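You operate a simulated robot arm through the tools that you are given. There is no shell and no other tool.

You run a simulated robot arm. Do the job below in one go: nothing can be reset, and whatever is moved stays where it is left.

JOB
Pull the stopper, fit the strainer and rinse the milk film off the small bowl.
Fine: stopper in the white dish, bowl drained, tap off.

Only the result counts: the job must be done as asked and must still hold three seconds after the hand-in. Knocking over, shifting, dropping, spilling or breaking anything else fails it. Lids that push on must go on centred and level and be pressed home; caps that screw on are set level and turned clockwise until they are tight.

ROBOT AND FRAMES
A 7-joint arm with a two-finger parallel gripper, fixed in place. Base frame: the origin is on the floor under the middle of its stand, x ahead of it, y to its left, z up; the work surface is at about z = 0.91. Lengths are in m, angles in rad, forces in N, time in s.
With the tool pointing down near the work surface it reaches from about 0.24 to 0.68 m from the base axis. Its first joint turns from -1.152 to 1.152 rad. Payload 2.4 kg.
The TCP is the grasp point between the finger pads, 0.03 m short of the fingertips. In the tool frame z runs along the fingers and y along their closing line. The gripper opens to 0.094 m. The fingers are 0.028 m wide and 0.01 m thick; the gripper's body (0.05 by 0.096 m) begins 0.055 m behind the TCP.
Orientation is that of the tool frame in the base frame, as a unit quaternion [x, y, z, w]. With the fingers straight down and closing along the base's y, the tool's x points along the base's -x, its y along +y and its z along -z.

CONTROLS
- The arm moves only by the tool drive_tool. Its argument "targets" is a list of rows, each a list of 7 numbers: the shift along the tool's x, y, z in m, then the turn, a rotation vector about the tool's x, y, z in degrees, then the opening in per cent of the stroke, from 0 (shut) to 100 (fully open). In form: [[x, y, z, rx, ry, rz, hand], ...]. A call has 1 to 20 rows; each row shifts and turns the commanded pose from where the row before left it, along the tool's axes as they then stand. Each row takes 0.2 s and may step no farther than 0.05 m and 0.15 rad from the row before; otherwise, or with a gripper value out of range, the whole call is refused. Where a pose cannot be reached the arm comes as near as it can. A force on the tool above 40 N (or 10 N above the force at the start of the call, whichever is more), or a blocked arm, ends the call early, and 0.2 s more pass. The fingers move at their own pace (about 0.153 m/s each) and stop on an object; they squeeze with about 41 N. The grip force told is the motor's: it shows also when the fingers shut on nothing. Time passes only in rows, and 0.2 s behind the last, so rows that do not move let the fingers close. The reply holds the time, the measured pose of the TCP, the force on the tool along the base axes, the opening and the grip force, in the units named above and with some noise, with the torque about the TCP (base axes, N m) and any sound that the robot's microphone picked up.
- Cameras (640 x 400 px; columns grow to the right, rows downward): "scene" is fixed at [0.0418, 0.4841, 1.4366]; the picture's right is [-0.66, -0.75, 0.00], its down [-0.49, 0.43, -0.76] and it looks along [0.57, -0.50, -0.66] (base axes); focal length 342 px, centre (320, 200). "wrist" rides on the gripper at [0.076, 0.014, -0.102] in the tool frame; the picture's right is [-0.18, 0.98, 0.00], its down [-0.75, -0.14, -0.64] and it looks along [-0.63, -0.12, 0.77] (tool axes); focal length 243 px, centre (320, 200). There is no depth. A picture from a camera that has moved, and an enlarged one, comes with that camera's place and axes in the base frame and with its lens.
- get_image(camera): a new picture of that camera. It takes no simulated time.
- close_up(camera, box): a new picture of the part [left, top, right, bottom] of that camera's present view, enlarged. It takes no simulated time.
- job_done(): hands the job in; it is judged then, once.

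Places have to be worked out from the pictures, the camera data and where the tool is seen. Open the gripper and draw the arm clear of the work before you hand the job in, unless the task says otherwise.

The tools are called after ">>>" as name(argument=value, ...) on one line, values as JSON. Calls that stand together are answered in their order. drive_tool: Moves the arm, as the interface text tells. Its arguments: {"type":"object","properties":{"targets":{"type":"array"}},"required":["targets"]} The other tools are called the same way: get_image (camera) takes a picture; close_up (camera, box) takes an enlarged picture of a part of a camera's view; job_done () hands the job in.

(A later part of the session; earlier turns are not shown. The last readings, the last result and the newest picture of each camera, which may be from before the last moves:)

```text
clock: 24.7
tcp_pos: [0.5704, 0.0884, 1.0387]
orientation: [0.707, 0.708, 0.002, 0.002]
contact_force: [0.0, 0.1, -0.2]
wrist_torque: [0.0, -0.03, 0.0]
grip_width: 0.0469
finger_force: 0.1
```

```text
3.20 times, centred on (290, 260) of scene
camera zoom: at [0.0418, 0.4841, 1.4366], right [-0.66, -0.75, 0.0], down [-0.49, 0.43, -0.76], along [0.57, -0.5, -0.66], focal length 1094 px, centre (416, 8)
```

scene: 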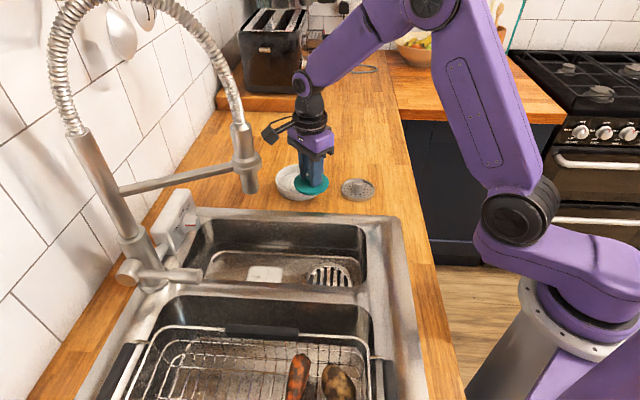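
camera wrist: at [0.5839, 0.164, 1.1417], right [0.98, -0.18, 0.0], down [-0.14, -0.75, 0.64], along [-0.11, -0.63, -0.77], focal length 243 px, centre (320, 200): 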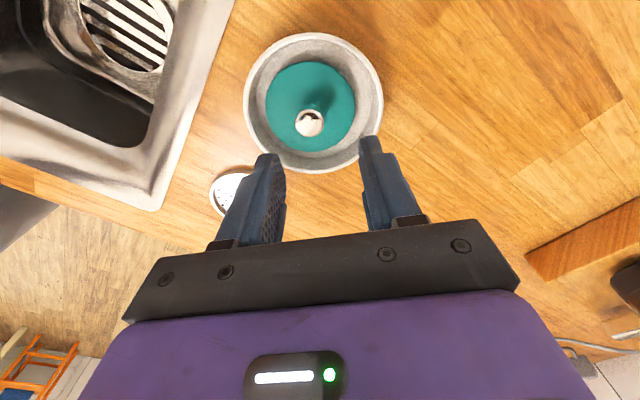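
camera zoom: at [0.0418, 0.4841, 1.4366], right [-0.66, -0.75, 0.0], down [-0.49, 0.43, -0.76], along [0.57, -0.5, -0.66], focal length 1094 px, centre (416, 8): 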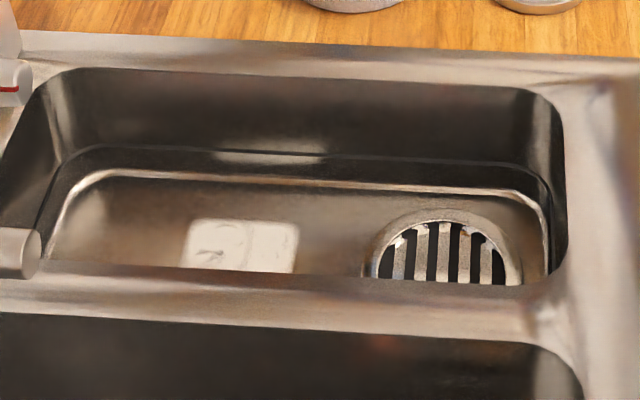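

The stopper is settled in the dish, and the bowl has drained to reveal slots and a white film patch under the nozzle. Next is the strainer near (0.461, −0.003), so I move above it.

>>> drive_tool(targets=[[-0.018, -0.022, 0, 0, 0, 0, 55], [-0.025, -0.03, 0, 0, 0, 0, 55], [-0.025, -0.03, 0, 0, 0, 0, 55], [-0.023, -0.027, 0, 0, 0, 0, 55], [0, 0, 0.03, 0, 0, 0, 55], [0, 0, 0, 0, 0, 0, 55]])

>>> get_image(camera="wrist")

>>> close_up(camera="scene", box=[280, 120, 450, 220])

```text
clock: 26.1
tcp_pos: [0.4588, -0.0035, 1.0065]
orientation: [0.707, 0.707, 0.003, 0.002]
contact_force: [-0.7, 0.2, 0.0]
wrist_torque: [-0.03, -0.01, 0.02]
grip_width: 0.0519
finger_force: 0.0
```

```text
taken
camera wrist: at [0.4721, 0.0737, 1.1107], right [0.98, -0.18, 0.01], down [-0.14, -0.75, 0.64], along [-0.11, -0.63, -0.77], focal length 243 px, centre (320, 200)
```

wrist: 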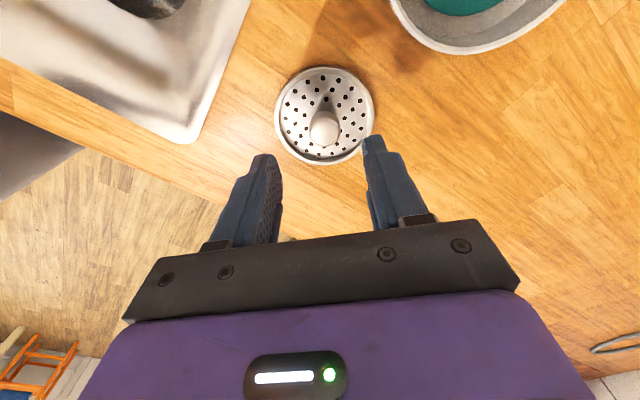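

```text
3.76 times, centred on (365, 170) of scene
camera zoom: at [0.0418, 0.4841, 1.4366], right [-0.66, -0.75, 0.0], down [-0.49, 0.43, -0.76], along [0.57, -0.5, -0.66], focal length 1287 px, centre (151, 313)
```

zoom: 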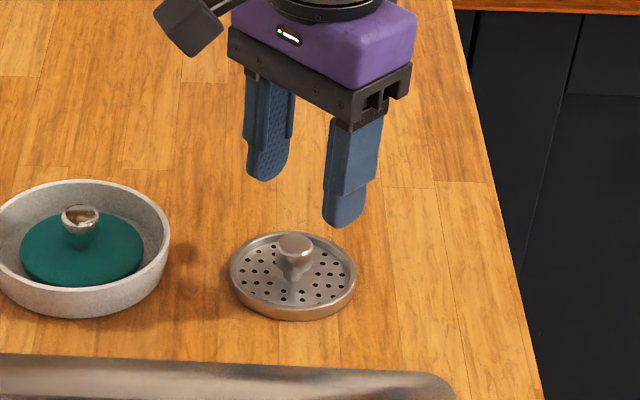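

The strainer's disc fits a centre at (0.463, −0.0045), about 7.9 cm across, with its knob top near z≈0.93–0.94. I trim position and the slight tool tilt, then descend around the knob.

>>> drive_tool(targets=[[-0.001, 0.004, 0, 0.35, 0, 0, 55], [0, 0, 0.02, 0, 0, 0, 55], [0, 0, 0.02, 0, 0, 0, 55], [0, 0, 0.008, 0, 0, 0, 55], [0, 0, 0, 0, 0, 0, 55]])

>>> get_image(camera="wrist")

>>> close_up(camera="scene", box=[280, 120, 450, 220])

```text
clock: 27.3
tcp_pos: [0.4628, -0.0036, 0.9578]
orientation: [0.707, 0.708, 0.001, -0.001]
contact_force: [-0.6, 0.6, 0.1]
wrist_torque: [0.01, 0.01, 0.01]
grip_width: 0.0519
finger_force: 0.2
```

```text
taken
camera wrist: at [0.4765, 0.0721, 1.0614], right [0.98, -0.18, 0.0], down [-0.14, -0.75, 0.64], along [-0.12, -0.63, -0.77], focal length 243 px, centre (320, 200)
```

wrist: 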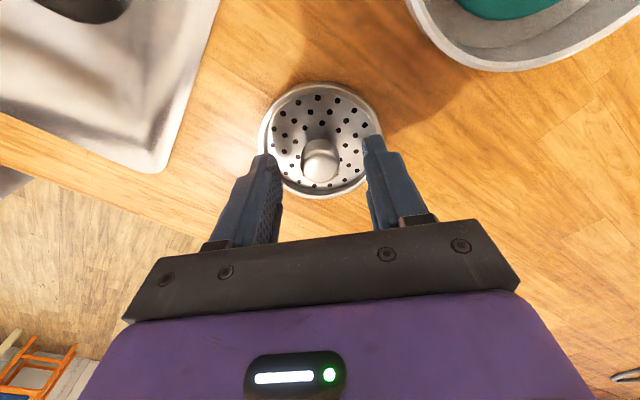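

```text
3.76 times, centred on (365, 170) of scene
camera zoom: at [0.0418, 0.4841, 1.4366], right [-0.66, -0.75, 0.0], down [-0.49, 0.43, -0.76], along [0.57, -0.5, -0.66], focal length 1287 px, centre (151, 313)
```

zoom: 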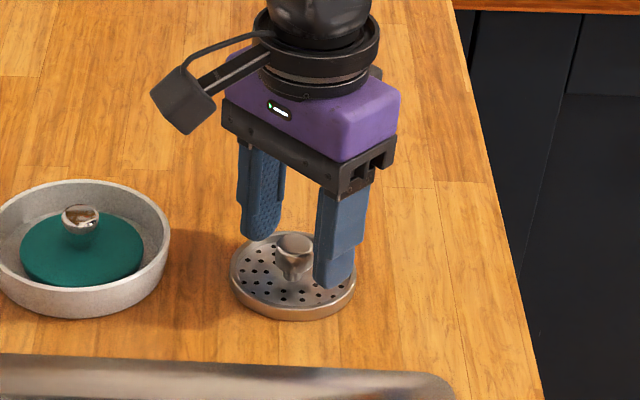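

Well centred. I lower in small steps to get the pads under the knob's head.

>>> drive_tool(targets=[[0, 0, 0.004, 0, 0, 0, 50], [0, 0, 0.003, 0, 0, 0, 50], [0, 0, 0.002, 0, 0, 0, 50], [0, 0, 0.002, 0, 0, 0, 50]])

>>> close_up(camera="scene", box=[310, 140, 410, 210])

>>> close_up(camera="wrist", box=[220, 60, 420, 220])

```text
clock: 28.3
tcp_pos: [0.4645, -0.0042, 0.947]
orientation: [0.707, 0.708, 0.003, 0.002]
contact_force: [-4.8, 1.8, 37.1]
wrist_torque: [-0.3, -1.0, -0.01]
grip_width: 0.0439
finger_force: 0.0
```

```text
5.71 times, centred on (360, 175) of scene
camera zoom: at [0.041, 0.4842, 1.4366], right [-0.66, -0.75, 0.0], down [-0.49, 0.43, -0.76], along [0.57, -0.5, -0.65], focal length 1954 px, centre (91, 343)
```

zoom: 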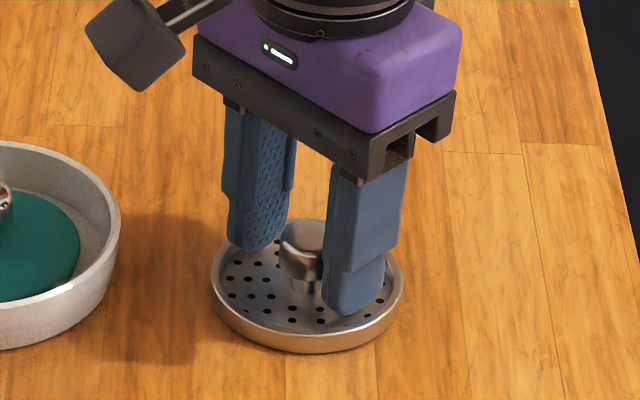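

```text
2.50 times, centred on (320, 140) of wrist
camera zoom: at [0.4788, 0.0721, 1.0522], right [0.98, -0.18, 0.01], down [-0.14, -0.75, 0.64], along [-0.11, -0.63, -0.77], focal length 606 px, centre (320, 350)
```

zoom: 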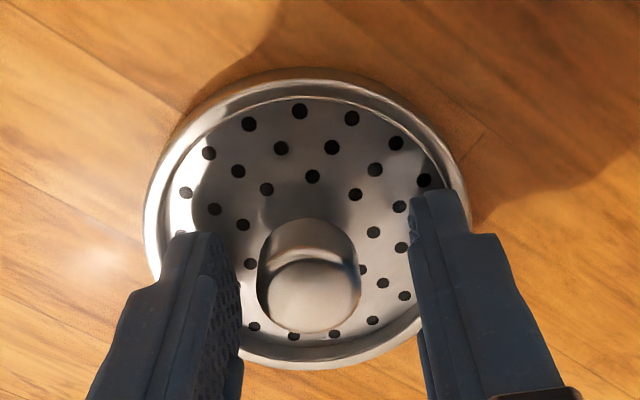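

The fingertips touch the strainer plate at TCP z≈0.948. I back off 2 mm and close on the knob.

>>> drive_tool(targets=[[0, 0, -0.0025, 0.2, 0, 0, 50], [0, 0, 0, 0, 0, 0, 50], [0, 0, 0, 0, 0, 0, 0], [0, 0, 0, 0, 0, 0, 0], [0, 0, 0, 0, 0, 0, 0]])

>>> close_up(camera="scene", box=[310, 140, 410, 210])

>>> close_up(camera="wrist", box=[220, 60, 420, 220])

```text
clock: 29.5
tcp_pos: [0.4633, -0.0035, 0.9496]
orientation: [0.707, 0.708, -0.001, -0.002]
contact_force: [0.9, 1.1, 9.1]
wrist_torque: [0.01, -0.09, -0.04]
grip_width: 0.022
finger_force: 40.9
```

```text
5.71 times, centred on (360, 175) of scene
camera zoom: at [0.0417, 0.4841, 1.4366], right [-0.66, -0.75, 0.0], down [-0.49, 0.43, -0.76], along [0.57, -0.5, -0.66], focal length 1954 px, centre (91, 343)
```

zoom: 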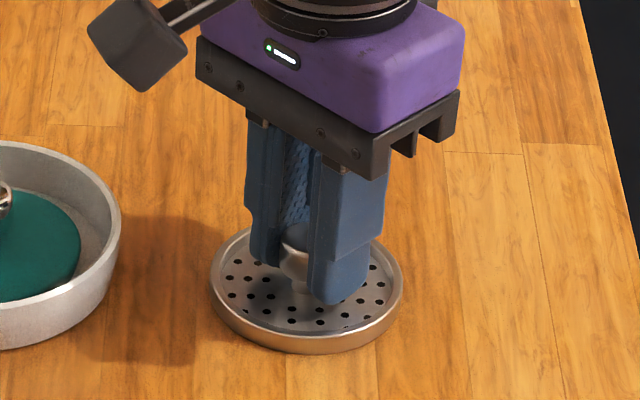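

```text
2.50 times, centred on (320, 140) of wrist
camera zoom: at [0.4781, 0.072, 1.0523], right [0.98, -0.18, -0.01], down [-0.14, -0.75, 0.64], along [-0.12, -0.63, -0.77], focal length 606 px, centre (320, 350)
```

zoom: 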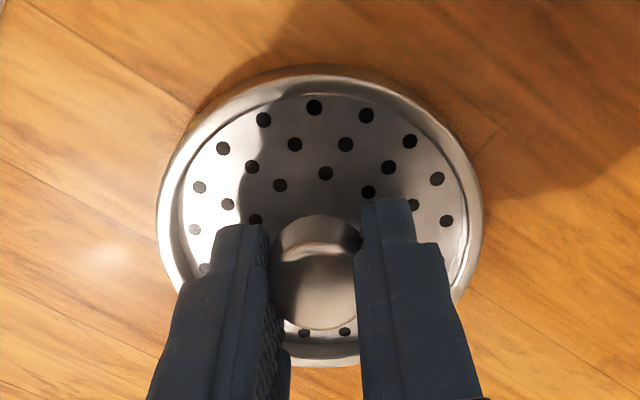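

The knob is gripped (22 mm, 41 N). I lift slowly and verify the strainer comes along.

>>> drive_tool(targets=[[0, 0, -0.001, 0, 0, 0, 0], [0, 0, -0.002, 0, 0, 0, 0], [0, 0, -0.003, 0, 0, 0, 0], [0, 0, -0.004, 0, 0, 0, 0], [0, 0, -0.006, 0, 0, 0, 0], [0, 0, -0.008, 0, 0, 0, 0], [0, 0, -0.01, 0, 0, 0, 0], [0, 0, -0.01, 0, 0, 0, 0]])

>>> close_up(camera="scene", box=[280, 120, 450, 220])

>>> close_up(camera="wrist", box=[220, 60, 420, 220])

```text
clock: 31.3
tcp_pos: [0.4651, -0.0035, 0.9932]
orientation: [0.707, 0.708, -0.001, -0.002]
contact_force: [0.4, -0.1, 0.0]
wrist_torque: [0.0, -0.01, 0.0]
grip_width: 0.022
finger_force: 41.1
```

```text
3.76 times, centred on (365, 170) of scene
camera zoom: at [0.0418, 0.4841, 1.4366], right [-0.66, -0.75, 0.0], down [-0.49, 0.43, -0.76], along [0.57, -0.5, -0.66], focal length 1287 px, centre (151, 313)
```

zoom: 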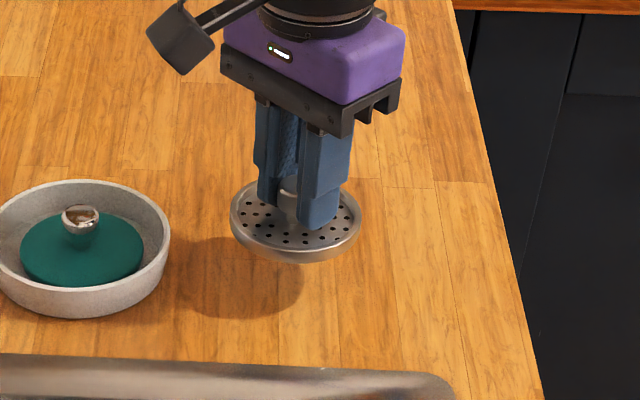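

```text
2.50 times, centred on (320, 140) of wrist
camera zoom: at [0.4785, 0.073, 1.0975], right [0.98, -0.18, 0.0], down [-0.14, -0.75, 0.64], along [-0.12, -0.63, -0.77], focal length 606 px, centre (320, 350)
```

zoom: 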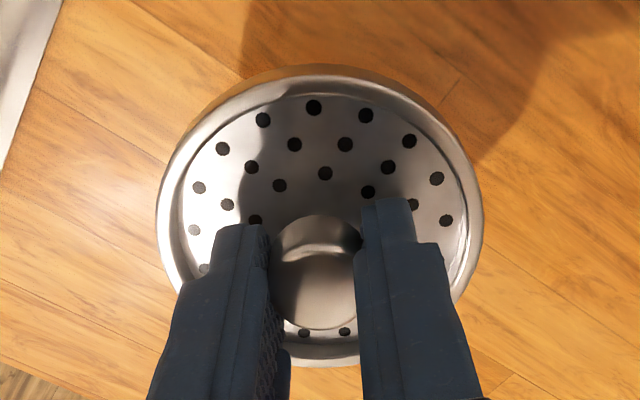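

The strainer hangs level in the grip. I carry it above the counter to just short of the drain and look at the drain seat.

>>> drive_tool(targets=[[0.008, -0.008, -0.005, 0, 0, 0, 0], [0.014, -0.012, 0, 0, 0, 0, 0], [0.018, -0.014, 0, 0, 0, 0, 0], [0.018, -0.014, 0, 0, 0, 0, 0], [0.018, -0.014, 0, 0, 0, 0, 0], [0.018, -0.014, 0, 0, 0, 0, 0], [0.018, -0.012, 0, 0, 0, 0, 0], [0.012, -0.01, 0, 0, 0, 0, 0], [0.008, 0, 0, 0, 0, 0, 0], [0, 0, 0, 0, 0, 0, 0]])

>>> get_image(camera="wrist")

>>> get_image(camera="scene")

>>> close_up(camera="wrist", box=[200, 0, 440, 150])

```text
clock: 33.5
tcp_pos: [0.3649, 0.1275, 0.9978]
orientation: [0.706, 0.708, -0.001, -0.002]
contact_force: [0.7, -0.6, -1.2]
wrist_torque: [0.0, 0.0, 0.01]
grip_width: 0.0221
finger_force: 40.9
```

```text
taken
camera wrist: at [0.3797, 0.2038, 1.1017], right [0.98, -0.18, 0.0], down [-0.14, -0.75, 0.64], along [-0.12, -0.63, -0.77], focal length 243 px, centre (320, 200)
```

wrist: 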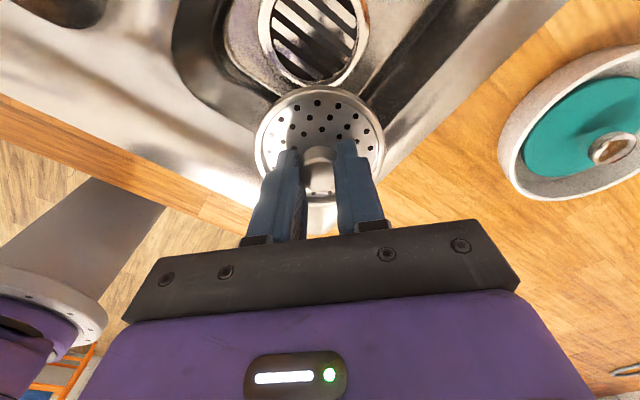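

```text
taken
```

scene: 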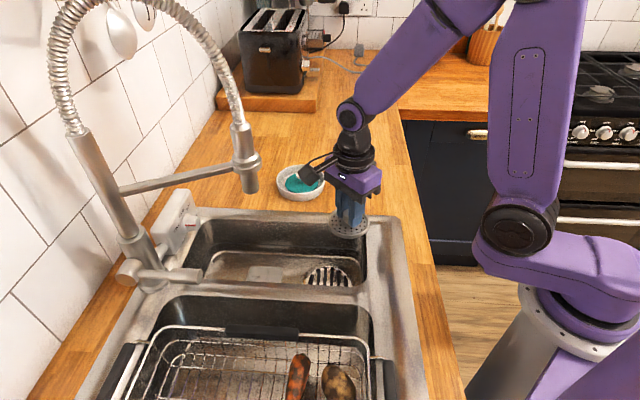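

```text
2.67 times, centred on (320, 75) of wrist
camera zoom: at [0.3797, 0.2038, 1.1017], right [0.98, -0.18, 0.0], down [-0.14, -0.75, 0.64], along [-0.12, -0.63, -0.77], focal length 647 px, centre (320, 533)
```

zoom: 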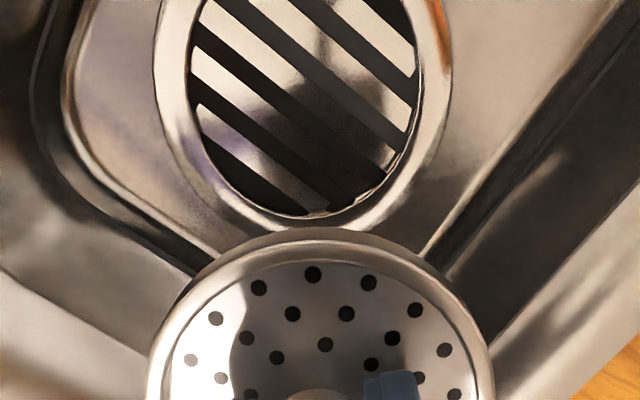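

The drain recess fits a centre near (0.367, 0.1775), matching where the stopper knob was. I move the strainer over it and descend partway into the bowl.

>>> drive_tool(targets=[[0.012, 0.001, 0, -0.2, 0, 0, 0], [0.018, 0.001, 0, 0, 0, 0, 0], [0.014, 0, 0, 0, 0, 0, 0], [0.006, 0, 0, 0, 0, 0, 0], [0, 0, 0.02, 0, 0, 0, 0], [0, 0, 0.025, 0, 0, 0, 0], [0, 0, 0.025, 0, 0, 0, 0], [0, 0, 0.02, 0, 0, 0, 0], [0, 0, 0.015, 0, 0, 0, 0], [0, 0, 0, 0, 0, 0, 0]])

>>> get_image(camera="wrist")

>>> close_up(camera="scene", box=[260, 210, 400, 310])

>>> close_up(camera="wrist", box=[220, 40, 420, 220])

```text
clock: 35.7
tcp_pos: [0.3695, 0.1776, 0.8929]
orientation: [0.706, 0.708, 0.001, 0.0]
contact_force: [0.0, 0.7, -0.3]
wrist_torque: [-0.02, 0.01, 0.01]
grip_width: 0.022
finger_force: 41.2
```

```text
taken
camera wrist: at [0.3823, 0.2535, 0.9976], right [0.98, -0.18, 0.0], down [-0.14, -0.75, 0.64], along [-0.12, -0.63, -0.77], focal length 243 px, centre (320, 200)
```

wrist: 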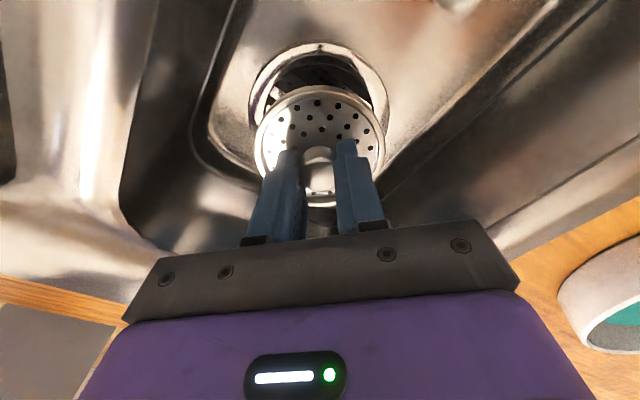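

```text
4.00 times, centred on (330, 260) of scene
camera zoom: at [0.0418, 0.4841, 1.4366], right [-0.66, -0.75, 0.0], down [-0.49, 0.43, -0.76], along [0.57, -0.5, -0.66], focal length 1368 px, centre (280, -40)
```

zoom: 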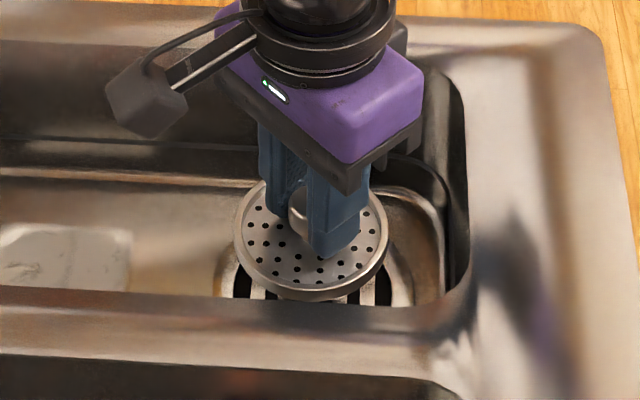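

```text
2.22 times, centred on (320, 130) of wrist
camera zoom: at [0.3823, 0.2535, 0.9976], right [0.98, -0.18, 0.0], down [-0.14, -0.75, 0.64], along [-0.12, -0.63, -0.77], focal length 539 px, centre (320, 356)
```

zoom: 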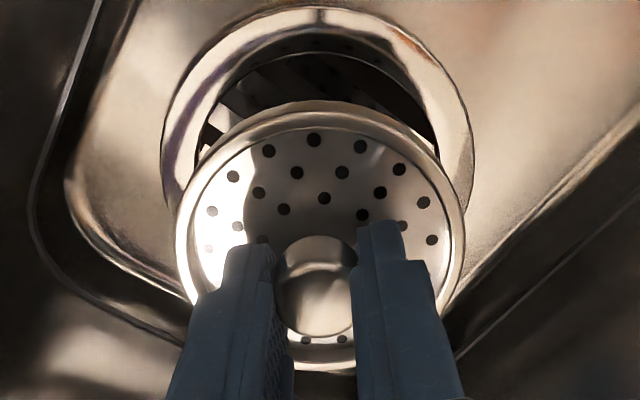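

The strainer sits nearly concentric with the drain ring. I trim −1.5 mm in x and lower toward the seat in small steps.

>>> drive_tool(targets=[[-0.001, -0.0015, 0.015, 0, 0, 0, 0], [0, 0, 0.012, 0, 0, 0, 0], [0, 0, 0.008, 0, 0, 0, 0], [0, 0, 0.004, 0, 0, 0, 0]])

>>> close_up(camera="wrist", box=[220, 40, 420, 220])

>>> close_up(camera="scene", box=[260, 210, 400, 310])

```text
clock: 36.7
tcp_pos: [0.3683, 0.1773, 0.8553]
orientation: [0.706, 0.708, 0.001, 0.0]
contact_force: [-0.3, -1.4, -0.9]
wrist_torque: [0.01, 0.0, 0.0]
grip_width: 0.0219
finger_force: 40.8
```

```text
2.22 times, centred on (320, 130) of wrist
camera zoom: at [0.3812, 0.2529, 0.9591], right [0.98, -0.18, 0.0], down [-0.14, -0.75, 0.64], along [-0.12, -0.63, -0.77], focal length 539 px, centre (320, 356)
```

zoom: 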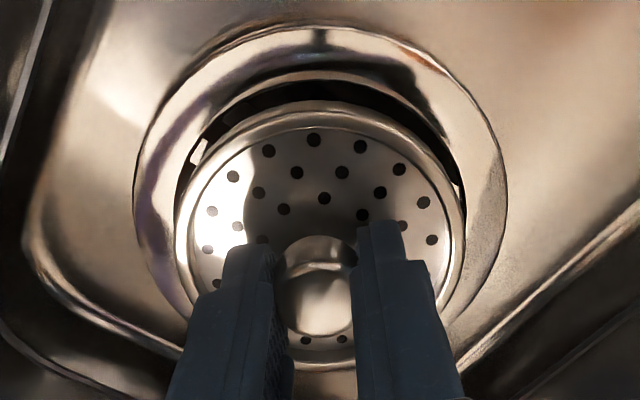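

```text
4.00 times, centred on (330, 260) of scene
camera zoom: at [0.0418, 0.4841, 1.4366], right [-0.66, -0.75, 0.0], down [-0.49, 0.43, -0.76], along [0.57, -0.5, -0.66], focal length 1368 px, centre (280, -40)
```

zoom: 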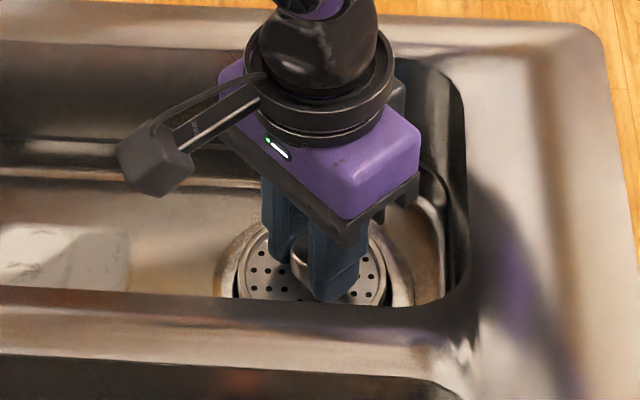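

The ring and strainer are concentric in view. I continue down 2 mm at a time to feel for the seat.

>>> drive_tool(targets=[[0, 0, 0.003, 0, 0, 0, 0], [0, 0, 0.002, 0, 0, 0, 0], [0, 0, 0.002, 0, 0, 0, 0]])

>>> drive_tool(targets=[[0, 0, 0.002, 0, 0, 0, 0], [0, 0, 0.0015, 0, 0, 0, 0]])

>>> close_up(camera="wrist", box=[220, 40, 420, 220])

```text
clock: 37.5
tcp_pos: [0.367, 0.178, 0.8479]
orientation: [0.707, 0.707, 0.0, 0.0]
contact_force: [0.5, 0.5, -0.3]
wrist_torque: [0.01, 0.0, 0.01]
grip_width: 0.022
finger_force: 41.3
```

```text
clock: 38.1
tcp_pos: [0.3674, 0.1775, 0.8444]
orientation: [0.706, 0.708, 0.001, -0.001]
contact_force: [0.1, 0.0, -0.1]
wrist_torque: [-0.02, 0.02, 0.01]
grip_width: 0.022
finger_force: 41.3
```

```text
2.22 times, centred on (320, 130) of wrist
camera zoom: at [0.3807, 0.2532, 0.9484], right [0.98, -0.18, 0.0], down [-0.14, -0.75, 0.64], along [-0.12, -0.63, -0.77], focal length 539 px, centre (320, 356)
```

zoom: 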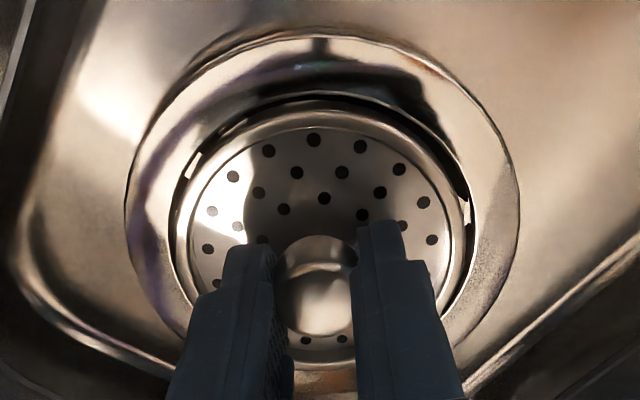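

Still concentric with an even gap, so I keep going down for the seat.

>>> drive_tool(targets=[[0, 0, 0.002, 0, 0, 0, 0], [0, 0, 0.0015, 0, 0, 0, 0]])

>>> drive_tool(targets=[[0, 0, 0.0015, 0, 0, 0, 0], [0, 0, 0.0015, 0, 0, 0, 0]])

>>> close_up(camera="wrist", box=[220, 40, 420, 220])

```text
clock: 38.7
tcp_pos: [0.3665, 0.1779, 0.841]
orientation: [0.707, 0.708, 0.001, -0.001]
contact_force: [0.4, -1.6, 0.4]
wrist_torque: [-0.04, 0.02, 0.02]
grip_width: 0.0221
finger_force: 40.7
```

```text
clock: 39.3
tcp_pos: [0.3672, 0.1783, 0.8393]
orientation: [0.706, 0.708, 0.0, -0.001]
contact_force: [-4.6, -1.5, 36.2]
wrist_torque: [0.01, 0.07, 0.02]
grip_width: 0.022
finger_force: 41.0
```

```text
2.22 times, centred on (320, 130) of wrist
camera zoom: at [0.3803, 0.2535, 0.9426], right [0.98, -0.18, 0.0], down [-0.14, -0.76, 0.64], along [-0.12, -0.63, -0.77], focal length 539 px, centre (320, 356)
```

zoom: 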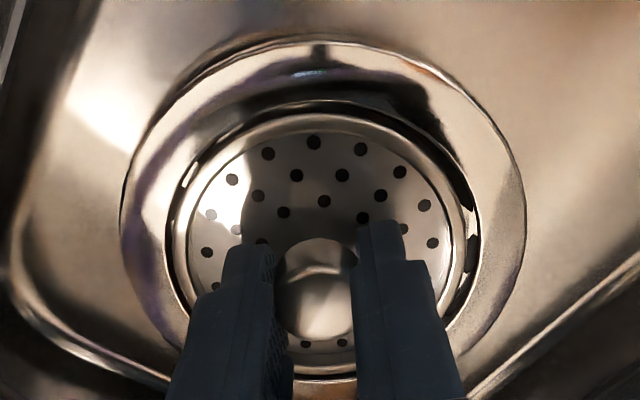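

Firm contact at TCP z≈0.839 with almost no torque, so it is seated flat. I ease off and open the fingers.

>>> drive_tool(targets=[[0, 0, -0.0012, 0, 0, 0, 0], [0, 0, 0, 0, 0, 0, 35], [0, 0, 0, 0, 0, 0, 45], [0, 0, 0, 0, 0, 0, 45]])

>>> close_up(camera="wrist", box=[220, 40, 420, 220])

```text
clock: 40.3
tcp_pos: [0.3673, 0.1778, 0.8392]
orientation: [0.706, 0.708, 0.001, 0.0]
contact_force: [0.1, 0.0, 0.6]
wrist_torque: [-0.01, 0.01, -0.01]
grip_width: 0.0422
finger_force: 0.1
```

```text
2.22 times, centred on (320, 130) of wrist
camera zoom: at [0.3804, 0.2536, 0.943], right [0.98, -0.18, 0.0], down [-0.14, -0.75, 0.64], along [-0.12, -0.63, -0.77], focal length 539 px, centre (320, 356)
```

zoom: 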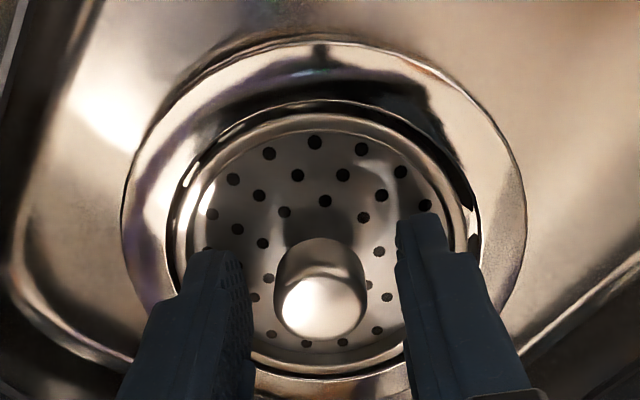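

The strainer stays flat in the recess. I raise the hand straight out of the bowl and inspect.

>>> drive_tool(targets=[[0, 0, -0.01, 0, 0, 0, 45], [0, 0, -0.02, 0, 0, 0, 45], [0, 0, -0.04, 0, 0, 0, 45], [0, 0, -0.04, 0, 0, 0, 45], [0, 0, -0.04, 0, 0, 0, 45], [0, 0, 0, 0, 0, 0, 45]])

>>> get_image(camera="wrist")

>>> close_up(camera="wrist", box=[220, 0, 420, 160])

>>> close_up(camera="scene", box=[190, 210, 390, 310])

```text
clock: 41.7
tcp_pos: [0.3644, 0.1759, 0.9918]
orientation: [0.707, 0.707, -0.001, -0.001]
contact_force: [0.8, 0.9, -0.4]
wrist_torque: [0.02, 0.01, 0.0]
grip_width: 0.0424
finger_force: 0.1
```

```text
taken
camera wrist: at [0.3787, 0.252, 1.0947], right [0.98, -0.18, 0.0], down [-0.14, -0.75, 0.64], along [-0.12, -0.63, -0.77], focal length 243 px, centre (320, 200)
```

wrist: 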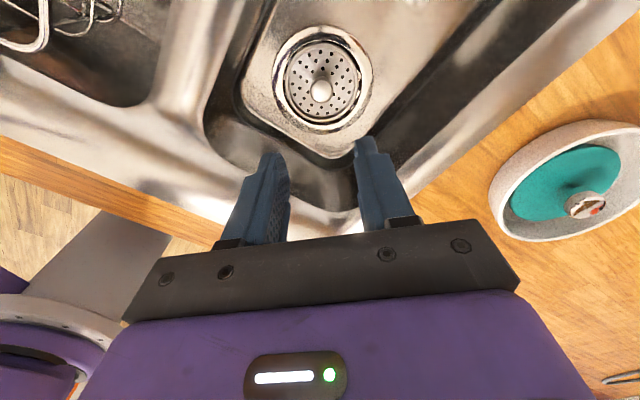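

```text
2.50 times, centred on (320, 80) of wrist
camera zoom: at [0.3787, 0.252, 1.0947], right [0.98, -0.18, 0.0], down [-0.14, -0.75, 0.64], along [-0.12, -0.63, -0.77], focal length 606 px, centre (320, 500)
```

zoom: 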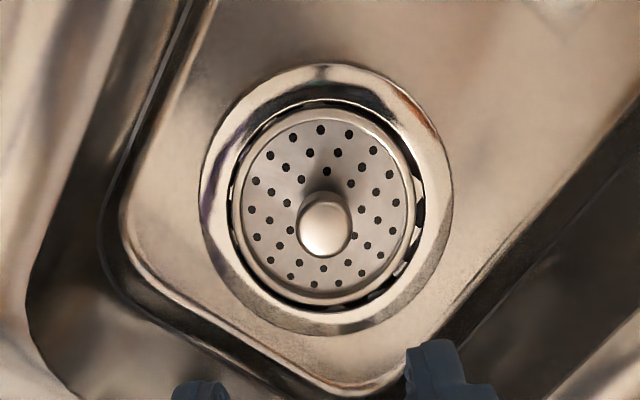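

```text
3.20 times, centred on (290, 260) of scene
camera zoom: at [0.0418, 0.4841, 1.4366], right [-0.66, -0.75, 0.0], down [-0.49, 0.43, -0.76], along [0.57, -0.5, -0.66], focal length 1094 px, centre (416, 8)
```

zoom: 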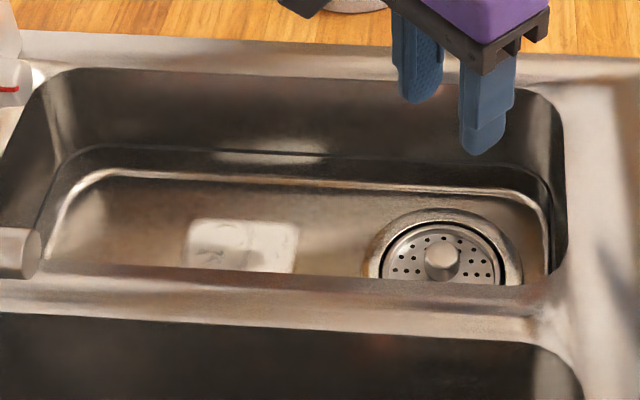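

The strainer is fitted and concentric in the drain, and the white film patch lies right under the nozzle. Now for the tap lever, which extends forward from its side valve, ending near (0.416, 0.409, 0.995). I rise, back off, and turn so the fingers will straddle the lever with the camera away from the spout bar.

>>> drive_tool(targets=[[0, -0.012, -0.04, 0, 0, 0, 60], [0, -0.012, -0.04, 0, 0, 0, 60], [0, -0.01, -0.04, 0, 0, 0, 60], [0, 0, 0, 0, 0, -8.1, 60], [0, 0, 0, 0, 0, -8.1, 60], [0, 0, 0, 0, 0, -8.1, 60], [0, 0, 0, 0, 0, -8.1, 60], [0, 0, 0, 0, 0, -8.1, 60], [0, 0, 0, 0, 0, -8.1, 60], [0, 0, 0, 0, 0, -8.1, 60], [0, 0, 0, 0, 0, -8.1, 60], [0, 0, 0, 0, 0, -8.1, 60], [0, 0, 0, 0, 0, -8.1, 60], [0, 0, 0, 0, 0, -8.1, 60], [0, 0, 0, 0, 0, -8.1, 60], [0, 0, 0, 0, 0, -8.1, 60], [0, 0, 0, 0, 0, -8.1, 60], [0, 0, 0, 0, 0, -8.1, 60], [0, 0, 0, 0, 0, -8.1, 60], [0, 0, 0, 0, 0, -7.4, 60]])

>>> get_image(camera="wrist")

>>> get_image(camera="scene")

```text
clock: 45.9
tcp_pos: [0.3323, 0.1777, 1.1098]
orientation: [-0.401, 0.916, 0.001, 0.0]
contact_force: [-0.7, -0.1, -0.6]
wrist_torque: [-0.03, -0.04, -0.01]
grip_width: 0.0564
finger_force: 0.1
```

```text
taken
camera wrist: at [0.2698, 0.1309, 1.2128], right [-0.6, 0.8, 0.0], down [0.62, 0.46, 0.64], along [0.51, 0.38, -0.77], focal length 243 px, centre (320, 200)
```

wrist: 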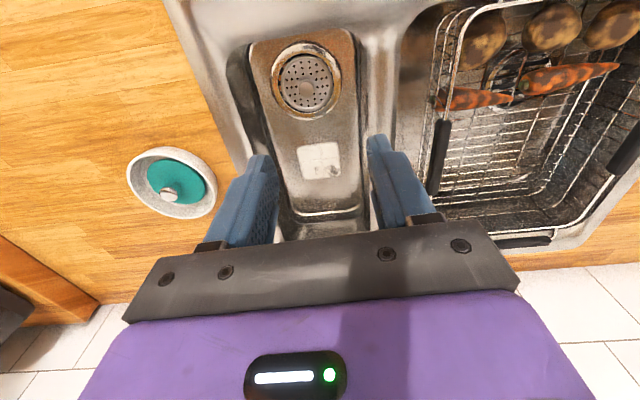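

```text
taken
```

scene: 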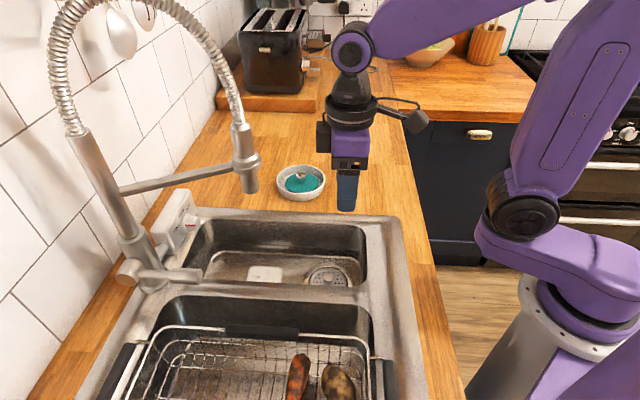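

The yaw is now aligned with the sink's front–back axis, and the wrist view puts the white film patch at about (0.462, 0.274), right beneath the nozzle. I zoom in on the film, then move along the safe side towards the lever.

>>> close_up(camera="wrist", box=[240, 30, 420, 230])

>>> drive_tool(targets=[[-0.02, 0.03, 0, 0, 0, 0, 60], [-0.025, 0.035, 0, 0, 0, 0, 60], [-0.03, 0.035, 0, 0, 0, 0, 60], [-0.03, 0.02, 0, 0, 0, 0, 60], [-0.02, 0, 0, 0, 0, 0, 60]])

>>> get_image(camera="wrist")

>>> get_image(camera="scene")

```text
2.00 times, centred on (330, 130) of wrist
camera zoom: at [0.2698, 0.1309, 1.2128], right [-0.6, 0.8, 0.0], down [0.62, 0.46, 0.64], along [0.51, 0.38, -0.77], focal length 485 px, centre (300, 340)
```

zoom: 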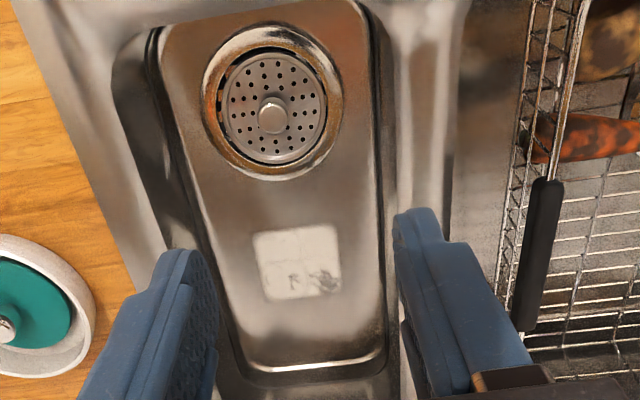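

```text
clock: 47.1
tcp_pos: [0.3293, 0.3501, 1.1096]
orientation: [-0.4, 0.917, 0.001, 0.0]
contact_force: [0.3, -0.4, -0.1]
wrist_torque: [-0.02, 0.01, 0.01]
grip_width: 0.0563
finger_force: 0.0
```

```text
taken
camera wrist: at [0.2679, 0.3032, 1.213], right [-0.59, 0.8, 0.0], down [0.62, 0.46, 0.64], along [0.52, 0.38, -0.77], focal length 243 px, centre (320, 200)
```

wrist: 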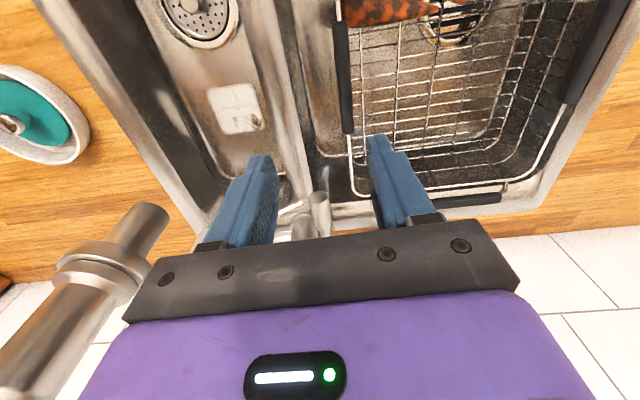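

```text
taken
```

scene: 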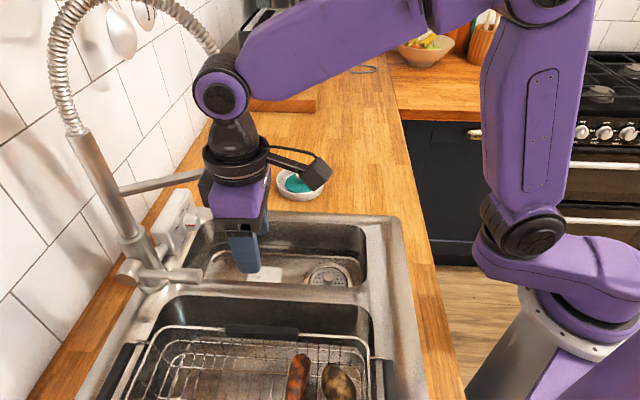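

The lever is visible just ahead between the fingers. I zoom in to locate it precisely.

>>> close_up(camera="wrist", box=[250, 130, 390, 240])

>>> close_up(camera="scene", box=[100, 210, 300, 310])

```text
3.64 times, centred on (320, 185) of wrist
camera zoom: at [0.2679, 0.3032, 1.213], right [-0.59, 0.8, 0.0], down [0.62, 0.46, 0.64], along [0.52, 0.38, -0.77], focal length 882 px, centre (320, 254)
```

zoom: 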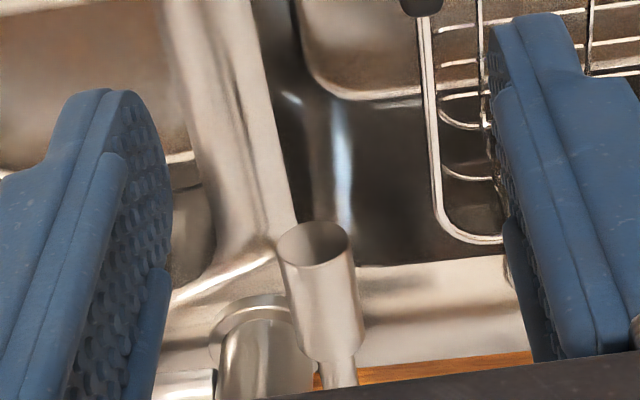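

```text
3.20 times, centred on (200, 260) of scene
camera zoom: at [0.0418, 0.4841, 1.4366], right [-0.66, -0.75, 0.0], down [-0.49, 0.43, -0.76], along [0.57, -0.5, -0.66], focal length 1094 px, centre (704, 8)
```

zoom: 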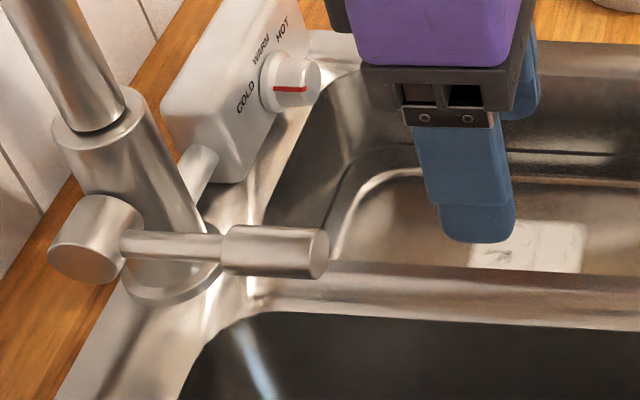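

Triangulation puts the lever's end face at (0.417, 0.409, 0.988), with the lever horizontal and pointing forward. The nozzle tip is at about (0.476, 0.269, 1.053). I move at height to above the lever grip at (0.429, 0.422), keeping clear of the spout bar.

>>> drive_tool(targets=[[-0.02, -0.006, 0, 0, 0, 0, 60], [-0.03, -0.007, 0, 0, 0, 0, 60], [-0.03, -0.006, 0, 0, 0, 0, 60], [-0.025, -0.004, 0, 0, 0, 0, 60], [-0.015, -0.0015, 0, 0, 0, 0, 60], [0, 0, 0, 0, 0, 0, 60]])

>>> get_image(camera="wrist")

>>> get_image(camera="scene")

>>> close_up(camera="scene", box=[80, 160, 280, 310])

```text
clock: 48.5
tcp_pos: [0.4301, 0.4221, 1.1115]
orientation: [-0.4, 0.917, 0.0, 0.0]
contact_force: [-0.2, 0.0, -0.2]
wrist_torque: [-0.03, -0.04, 0.05]
grip_width: 0.056
finger_force: 0.1
```

```text
taken
camera wrist: at [0.3677, 0.3753, 1.214], right [-0.59, 0.8, 0.0], down [0.62, 0.46, 0.64], along [0.52, 0.38, -0.77], focal length 243 px, centre (320, 200)
```

wrist: 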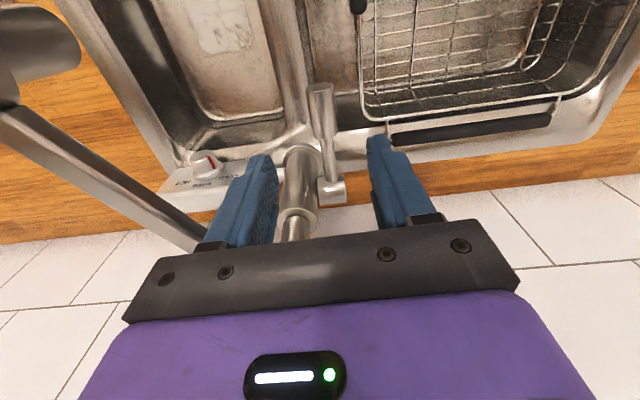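

```text
taken
```

scene: 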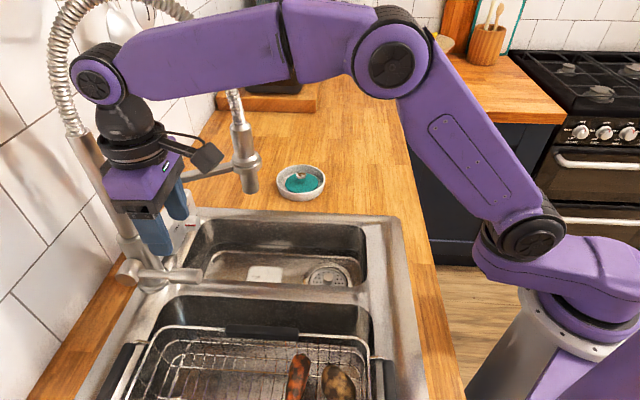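

```text
2.67 times, centred on (180, 235) of scene
camera zoom: at [0.0418, 0.4841, 1.4366], right [-0.66, -0.75, 0.0], down [-0.49, 0.43, -0.76], along [0.57, -0.5, -0.66], focal length 912 px, centre (693, 107)
```

zoom: 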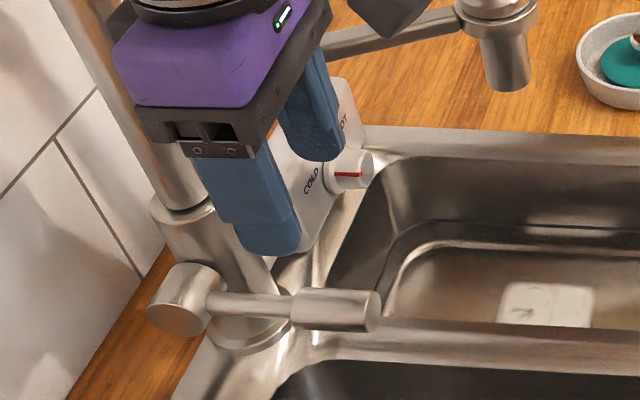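

The lever lies along the tool axis between the open fingers with roughly 1.4 cm of clearance to the spout bar. I shift slightly toward the lever's tip and descend to straddle it, checking midway.

>>> drive_tool(targets=[[0.006, 0, 0.02, 0, 0, 0, 55], [0, 0, 0.025, 0, 0, 0, 55], [0, 0, 0.025, 0, 0, 0, 55], [0, 0, 0.01, 0, 0, 0, 55]])

>>> get_image(camera="wrist")

>>> close_up(camera="scene", box=[80, 160, 280, 310])

```text
clock: 49.5
tcp_pos: [0.4259, 0.4176, 1.0285]
orientation: [-0.399, 0.917, 0.001, 0.0]
contact_force: [0.8, -0.2, -0.1]
wrist_torque: [0.01, -0.01, -0.03]
grip_width: 0.0518
finger_force: 0.1
```

```text
taken
camera wrist: at [0.3628, 0.3717, 1.1326], right [-0.59, 0.8, 0.0], down [0.62, 0.46, 0.64], along [0.52, 0.38, -0.77], focal length 243 px, centre (320, 200)
```

wrist: 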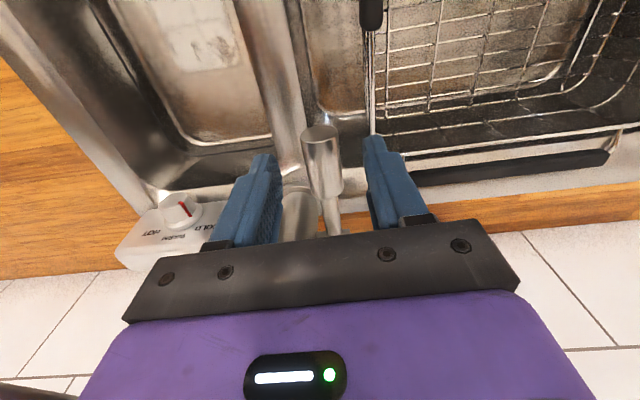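

```text
2.67 times, centred on (180, 235) of scene
camera zoom: at [0.0418, 0.4841, 1.4366], right [-0.66, -0.75, 0.0], down [-0.49, 0.43, -0.76], along [0.57, -0.5, -0.66], focal length 912 px, centre (693, 107)
```

zoom: 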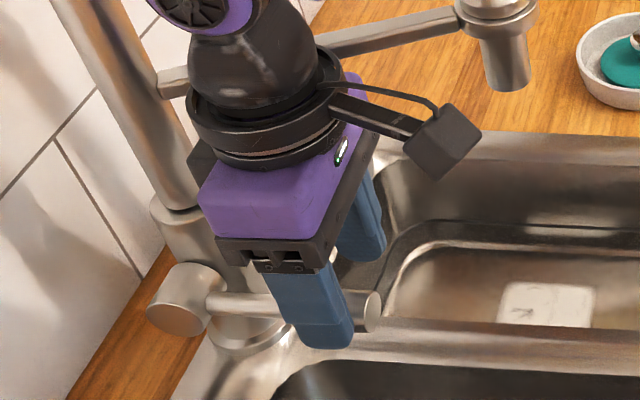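

The lever grip sits centred between the fingers. I descend to its height and close on it.

>>> drive_tool(targets=[[0, 0, 0.02, 0, 0, 0, 55], [0, 0, 0.012, 0, 0, 0, 55], [0, 0, 0.006, 0, 0, 0, 55], [0, 0, 0, 0, 0, 0, 55]])

>>> get_image(camera="wrist")

>>> close_up(camera="scene", box=[80, 160, 280, 310])

```text
clock: 50.5
tcp_pos: [0.4255, 0.4166, 0.9919]
orientation: [-0.4, 0.917, 0.001, 0.0]
contact_force: [-0.3, 0.3, 0.0]
wrist_torque: [0.03, -0.01, 0.02]
grip_width: 0.0516
finger_force: 0.1
```

```text
taken
camera wrist: at [0.3628, 0.3707, 1.0949], right [-0.59, 0.8, 0.0], down [0.62, 0.46, 0.64], along [0.52, 0.38, -0.77], focal length 243 px, centre (320, 200)
```

wrist: 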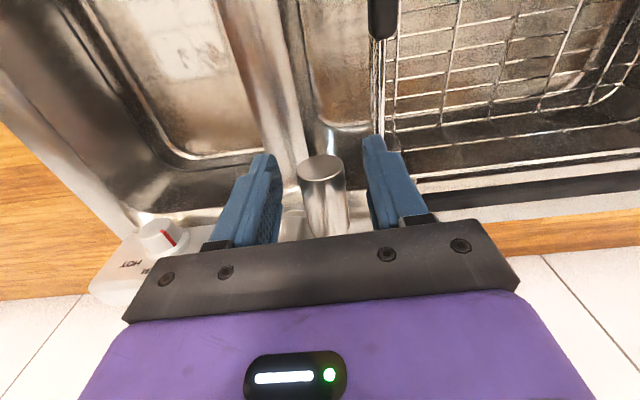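

```text
2.67 times, centred on (180, 235) of scene
camera zoom: at [0.0418, 0.4841, 1.4366], right [-0.66, -0.75, 0.0], down [-0.49, 0.43, -0.76], along [0.57, -0.5, -0.66], focal length 912 px, centre (693, 107)
```

zoom: 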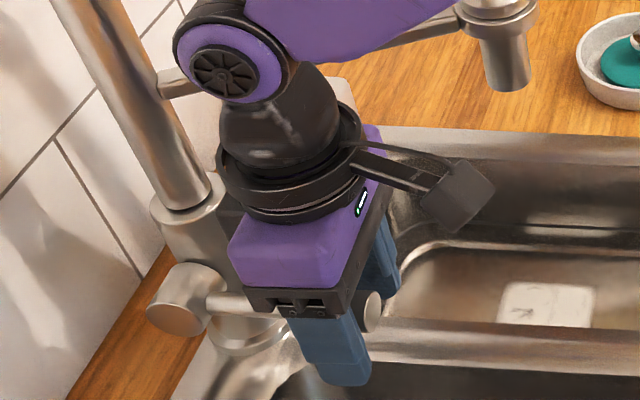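

The fingers straddle the lever grip. I close on it and read the forces.

>>> drive_tool(targets=[[0, 0, 0, 0, 0, 0, 0], [0, 0, 0, 0, 0, 0, 0], [0, 0, 0, 0, 0, 0, 0]])

>>> close_up(camera="wrist", box=[220, 100, 420, 240])

```text
clock: 51.3
tcp_pos: [0.4239, 0.4179, 0.9924]
orientation: [-0.401, 0.916, 0.0, -0.002]
contact_force: [-13.1, -6.1, 3.6]
wrist_torque: [0.06, -0.43, 0.43]
grip_width: 0.0274
finger_force: 45.1
```

```text
2.86 times, centred on (320, 170) of wrist
camera zoom: at [0.3617, 0.3707, 1.0953], right [-0.6, 0.8, 0.0], down [0.62, 0.46, 0.64], along [0.51, 0.38, -0.77], focal length 693 px, centre (320, 286)
```

zoom: 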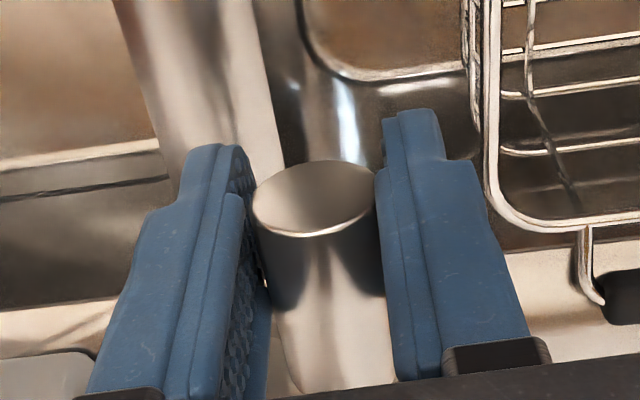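

The lever is held (27 mm). I try a small lift of about 5 mm along its arc and watch the force and sound.

>>> drive_tool(targets=[[0.001, 0.0004, -0.002, 0, 0, 0, 0], [0, 0, -0.003, 0, 0, 0, 0]])

>>> close_up(camera="scene", box=[80, 160, 280, 310])

```text
clock: 51.9
tcp_pos: [0.4234, 0.4159, 0.9967]
orientation: [-0.399, 0.917, 0.001, 0.0]
contact_force: [-6.0, 2.7, -7.4]
wrist_torque: [-0.44, 0.42, -0.14]
grip_width: 0.0269
finger_force: 45.0
```

```text
2.67 times, centred on (180, 235) of scene
camera zoom: at [0.0417, 0.4843, 1.4366], right [-0.66, -0.75, 0.0], down [-0.49, 0.43, -0.76], along [0.57, -0.5, -0.65], focal length 912 px, centre (693, 107)
```

zoom: 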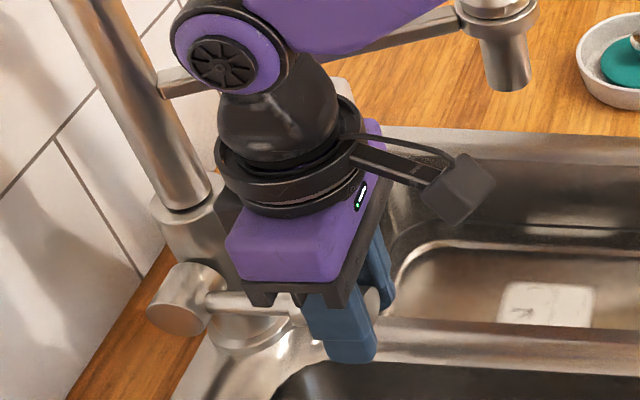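

It moves up 4 mm with about 7 N resistance. I continue lifting gently along the arc.

>>> drive_tool(targets=[[-0.0004, 0, -0.004, 0, 0, 0, 0], [-0.0005, 0, -0.004, 0, 0, 0, 0], [0, 0, 0, 0, 0, 0, 0]])

>>> close_up(camera="scene", box=[80, 140, 320, 310])

>>> get_image(camera="wrist")

```text
clock: 52.7
tcp_pos: [0.4255, 0.4167, 1.0052]
orientation: [-0.4, 0.917, 0.001, -0.002]
contact_force: [-11.8, -0.6, -8.3]
wrist_torque: [-0.56, 0.57, -0.68]
grip_width: 0.0257
finger_force: 44.8
```

```text
2.35 times, centred on (200, 225) of scene
camera zoom: at [0.0415, 0.4842, 1.4366], right [-0.66, -0.75, 0.0], down [-0.49, 0.43, -0.76], along [0.57, -0.5, -0.65], focal length 805 px, centre (602, 141)
```

zoom: 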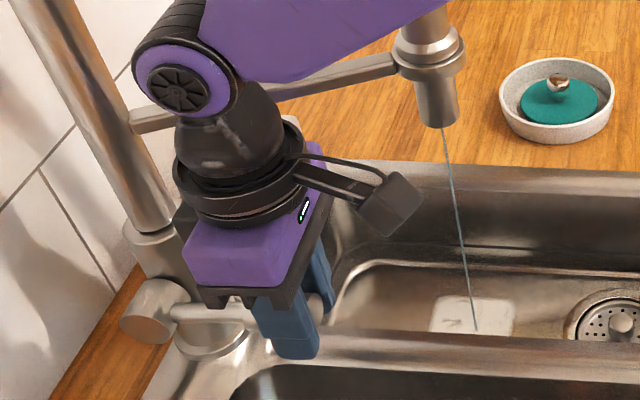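

```text
taken
camera wrist: at [0.3617, 0.3712, 1.109], right [-0.59, 0.8, 0.0], down [0.62, 0.46, 0.64], along [0.51, 0.38, -0.77], focal length 243 px, centre (320, 200)
```

wrist: 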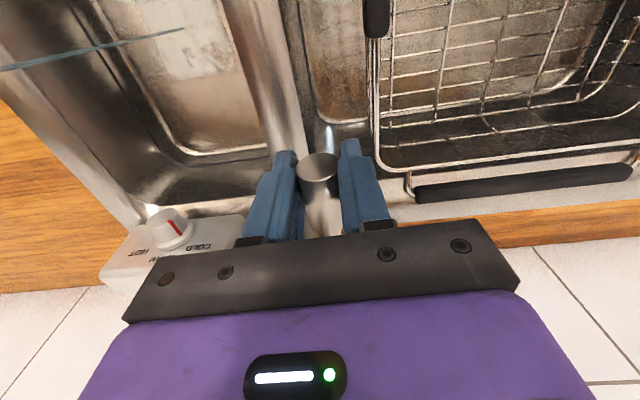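

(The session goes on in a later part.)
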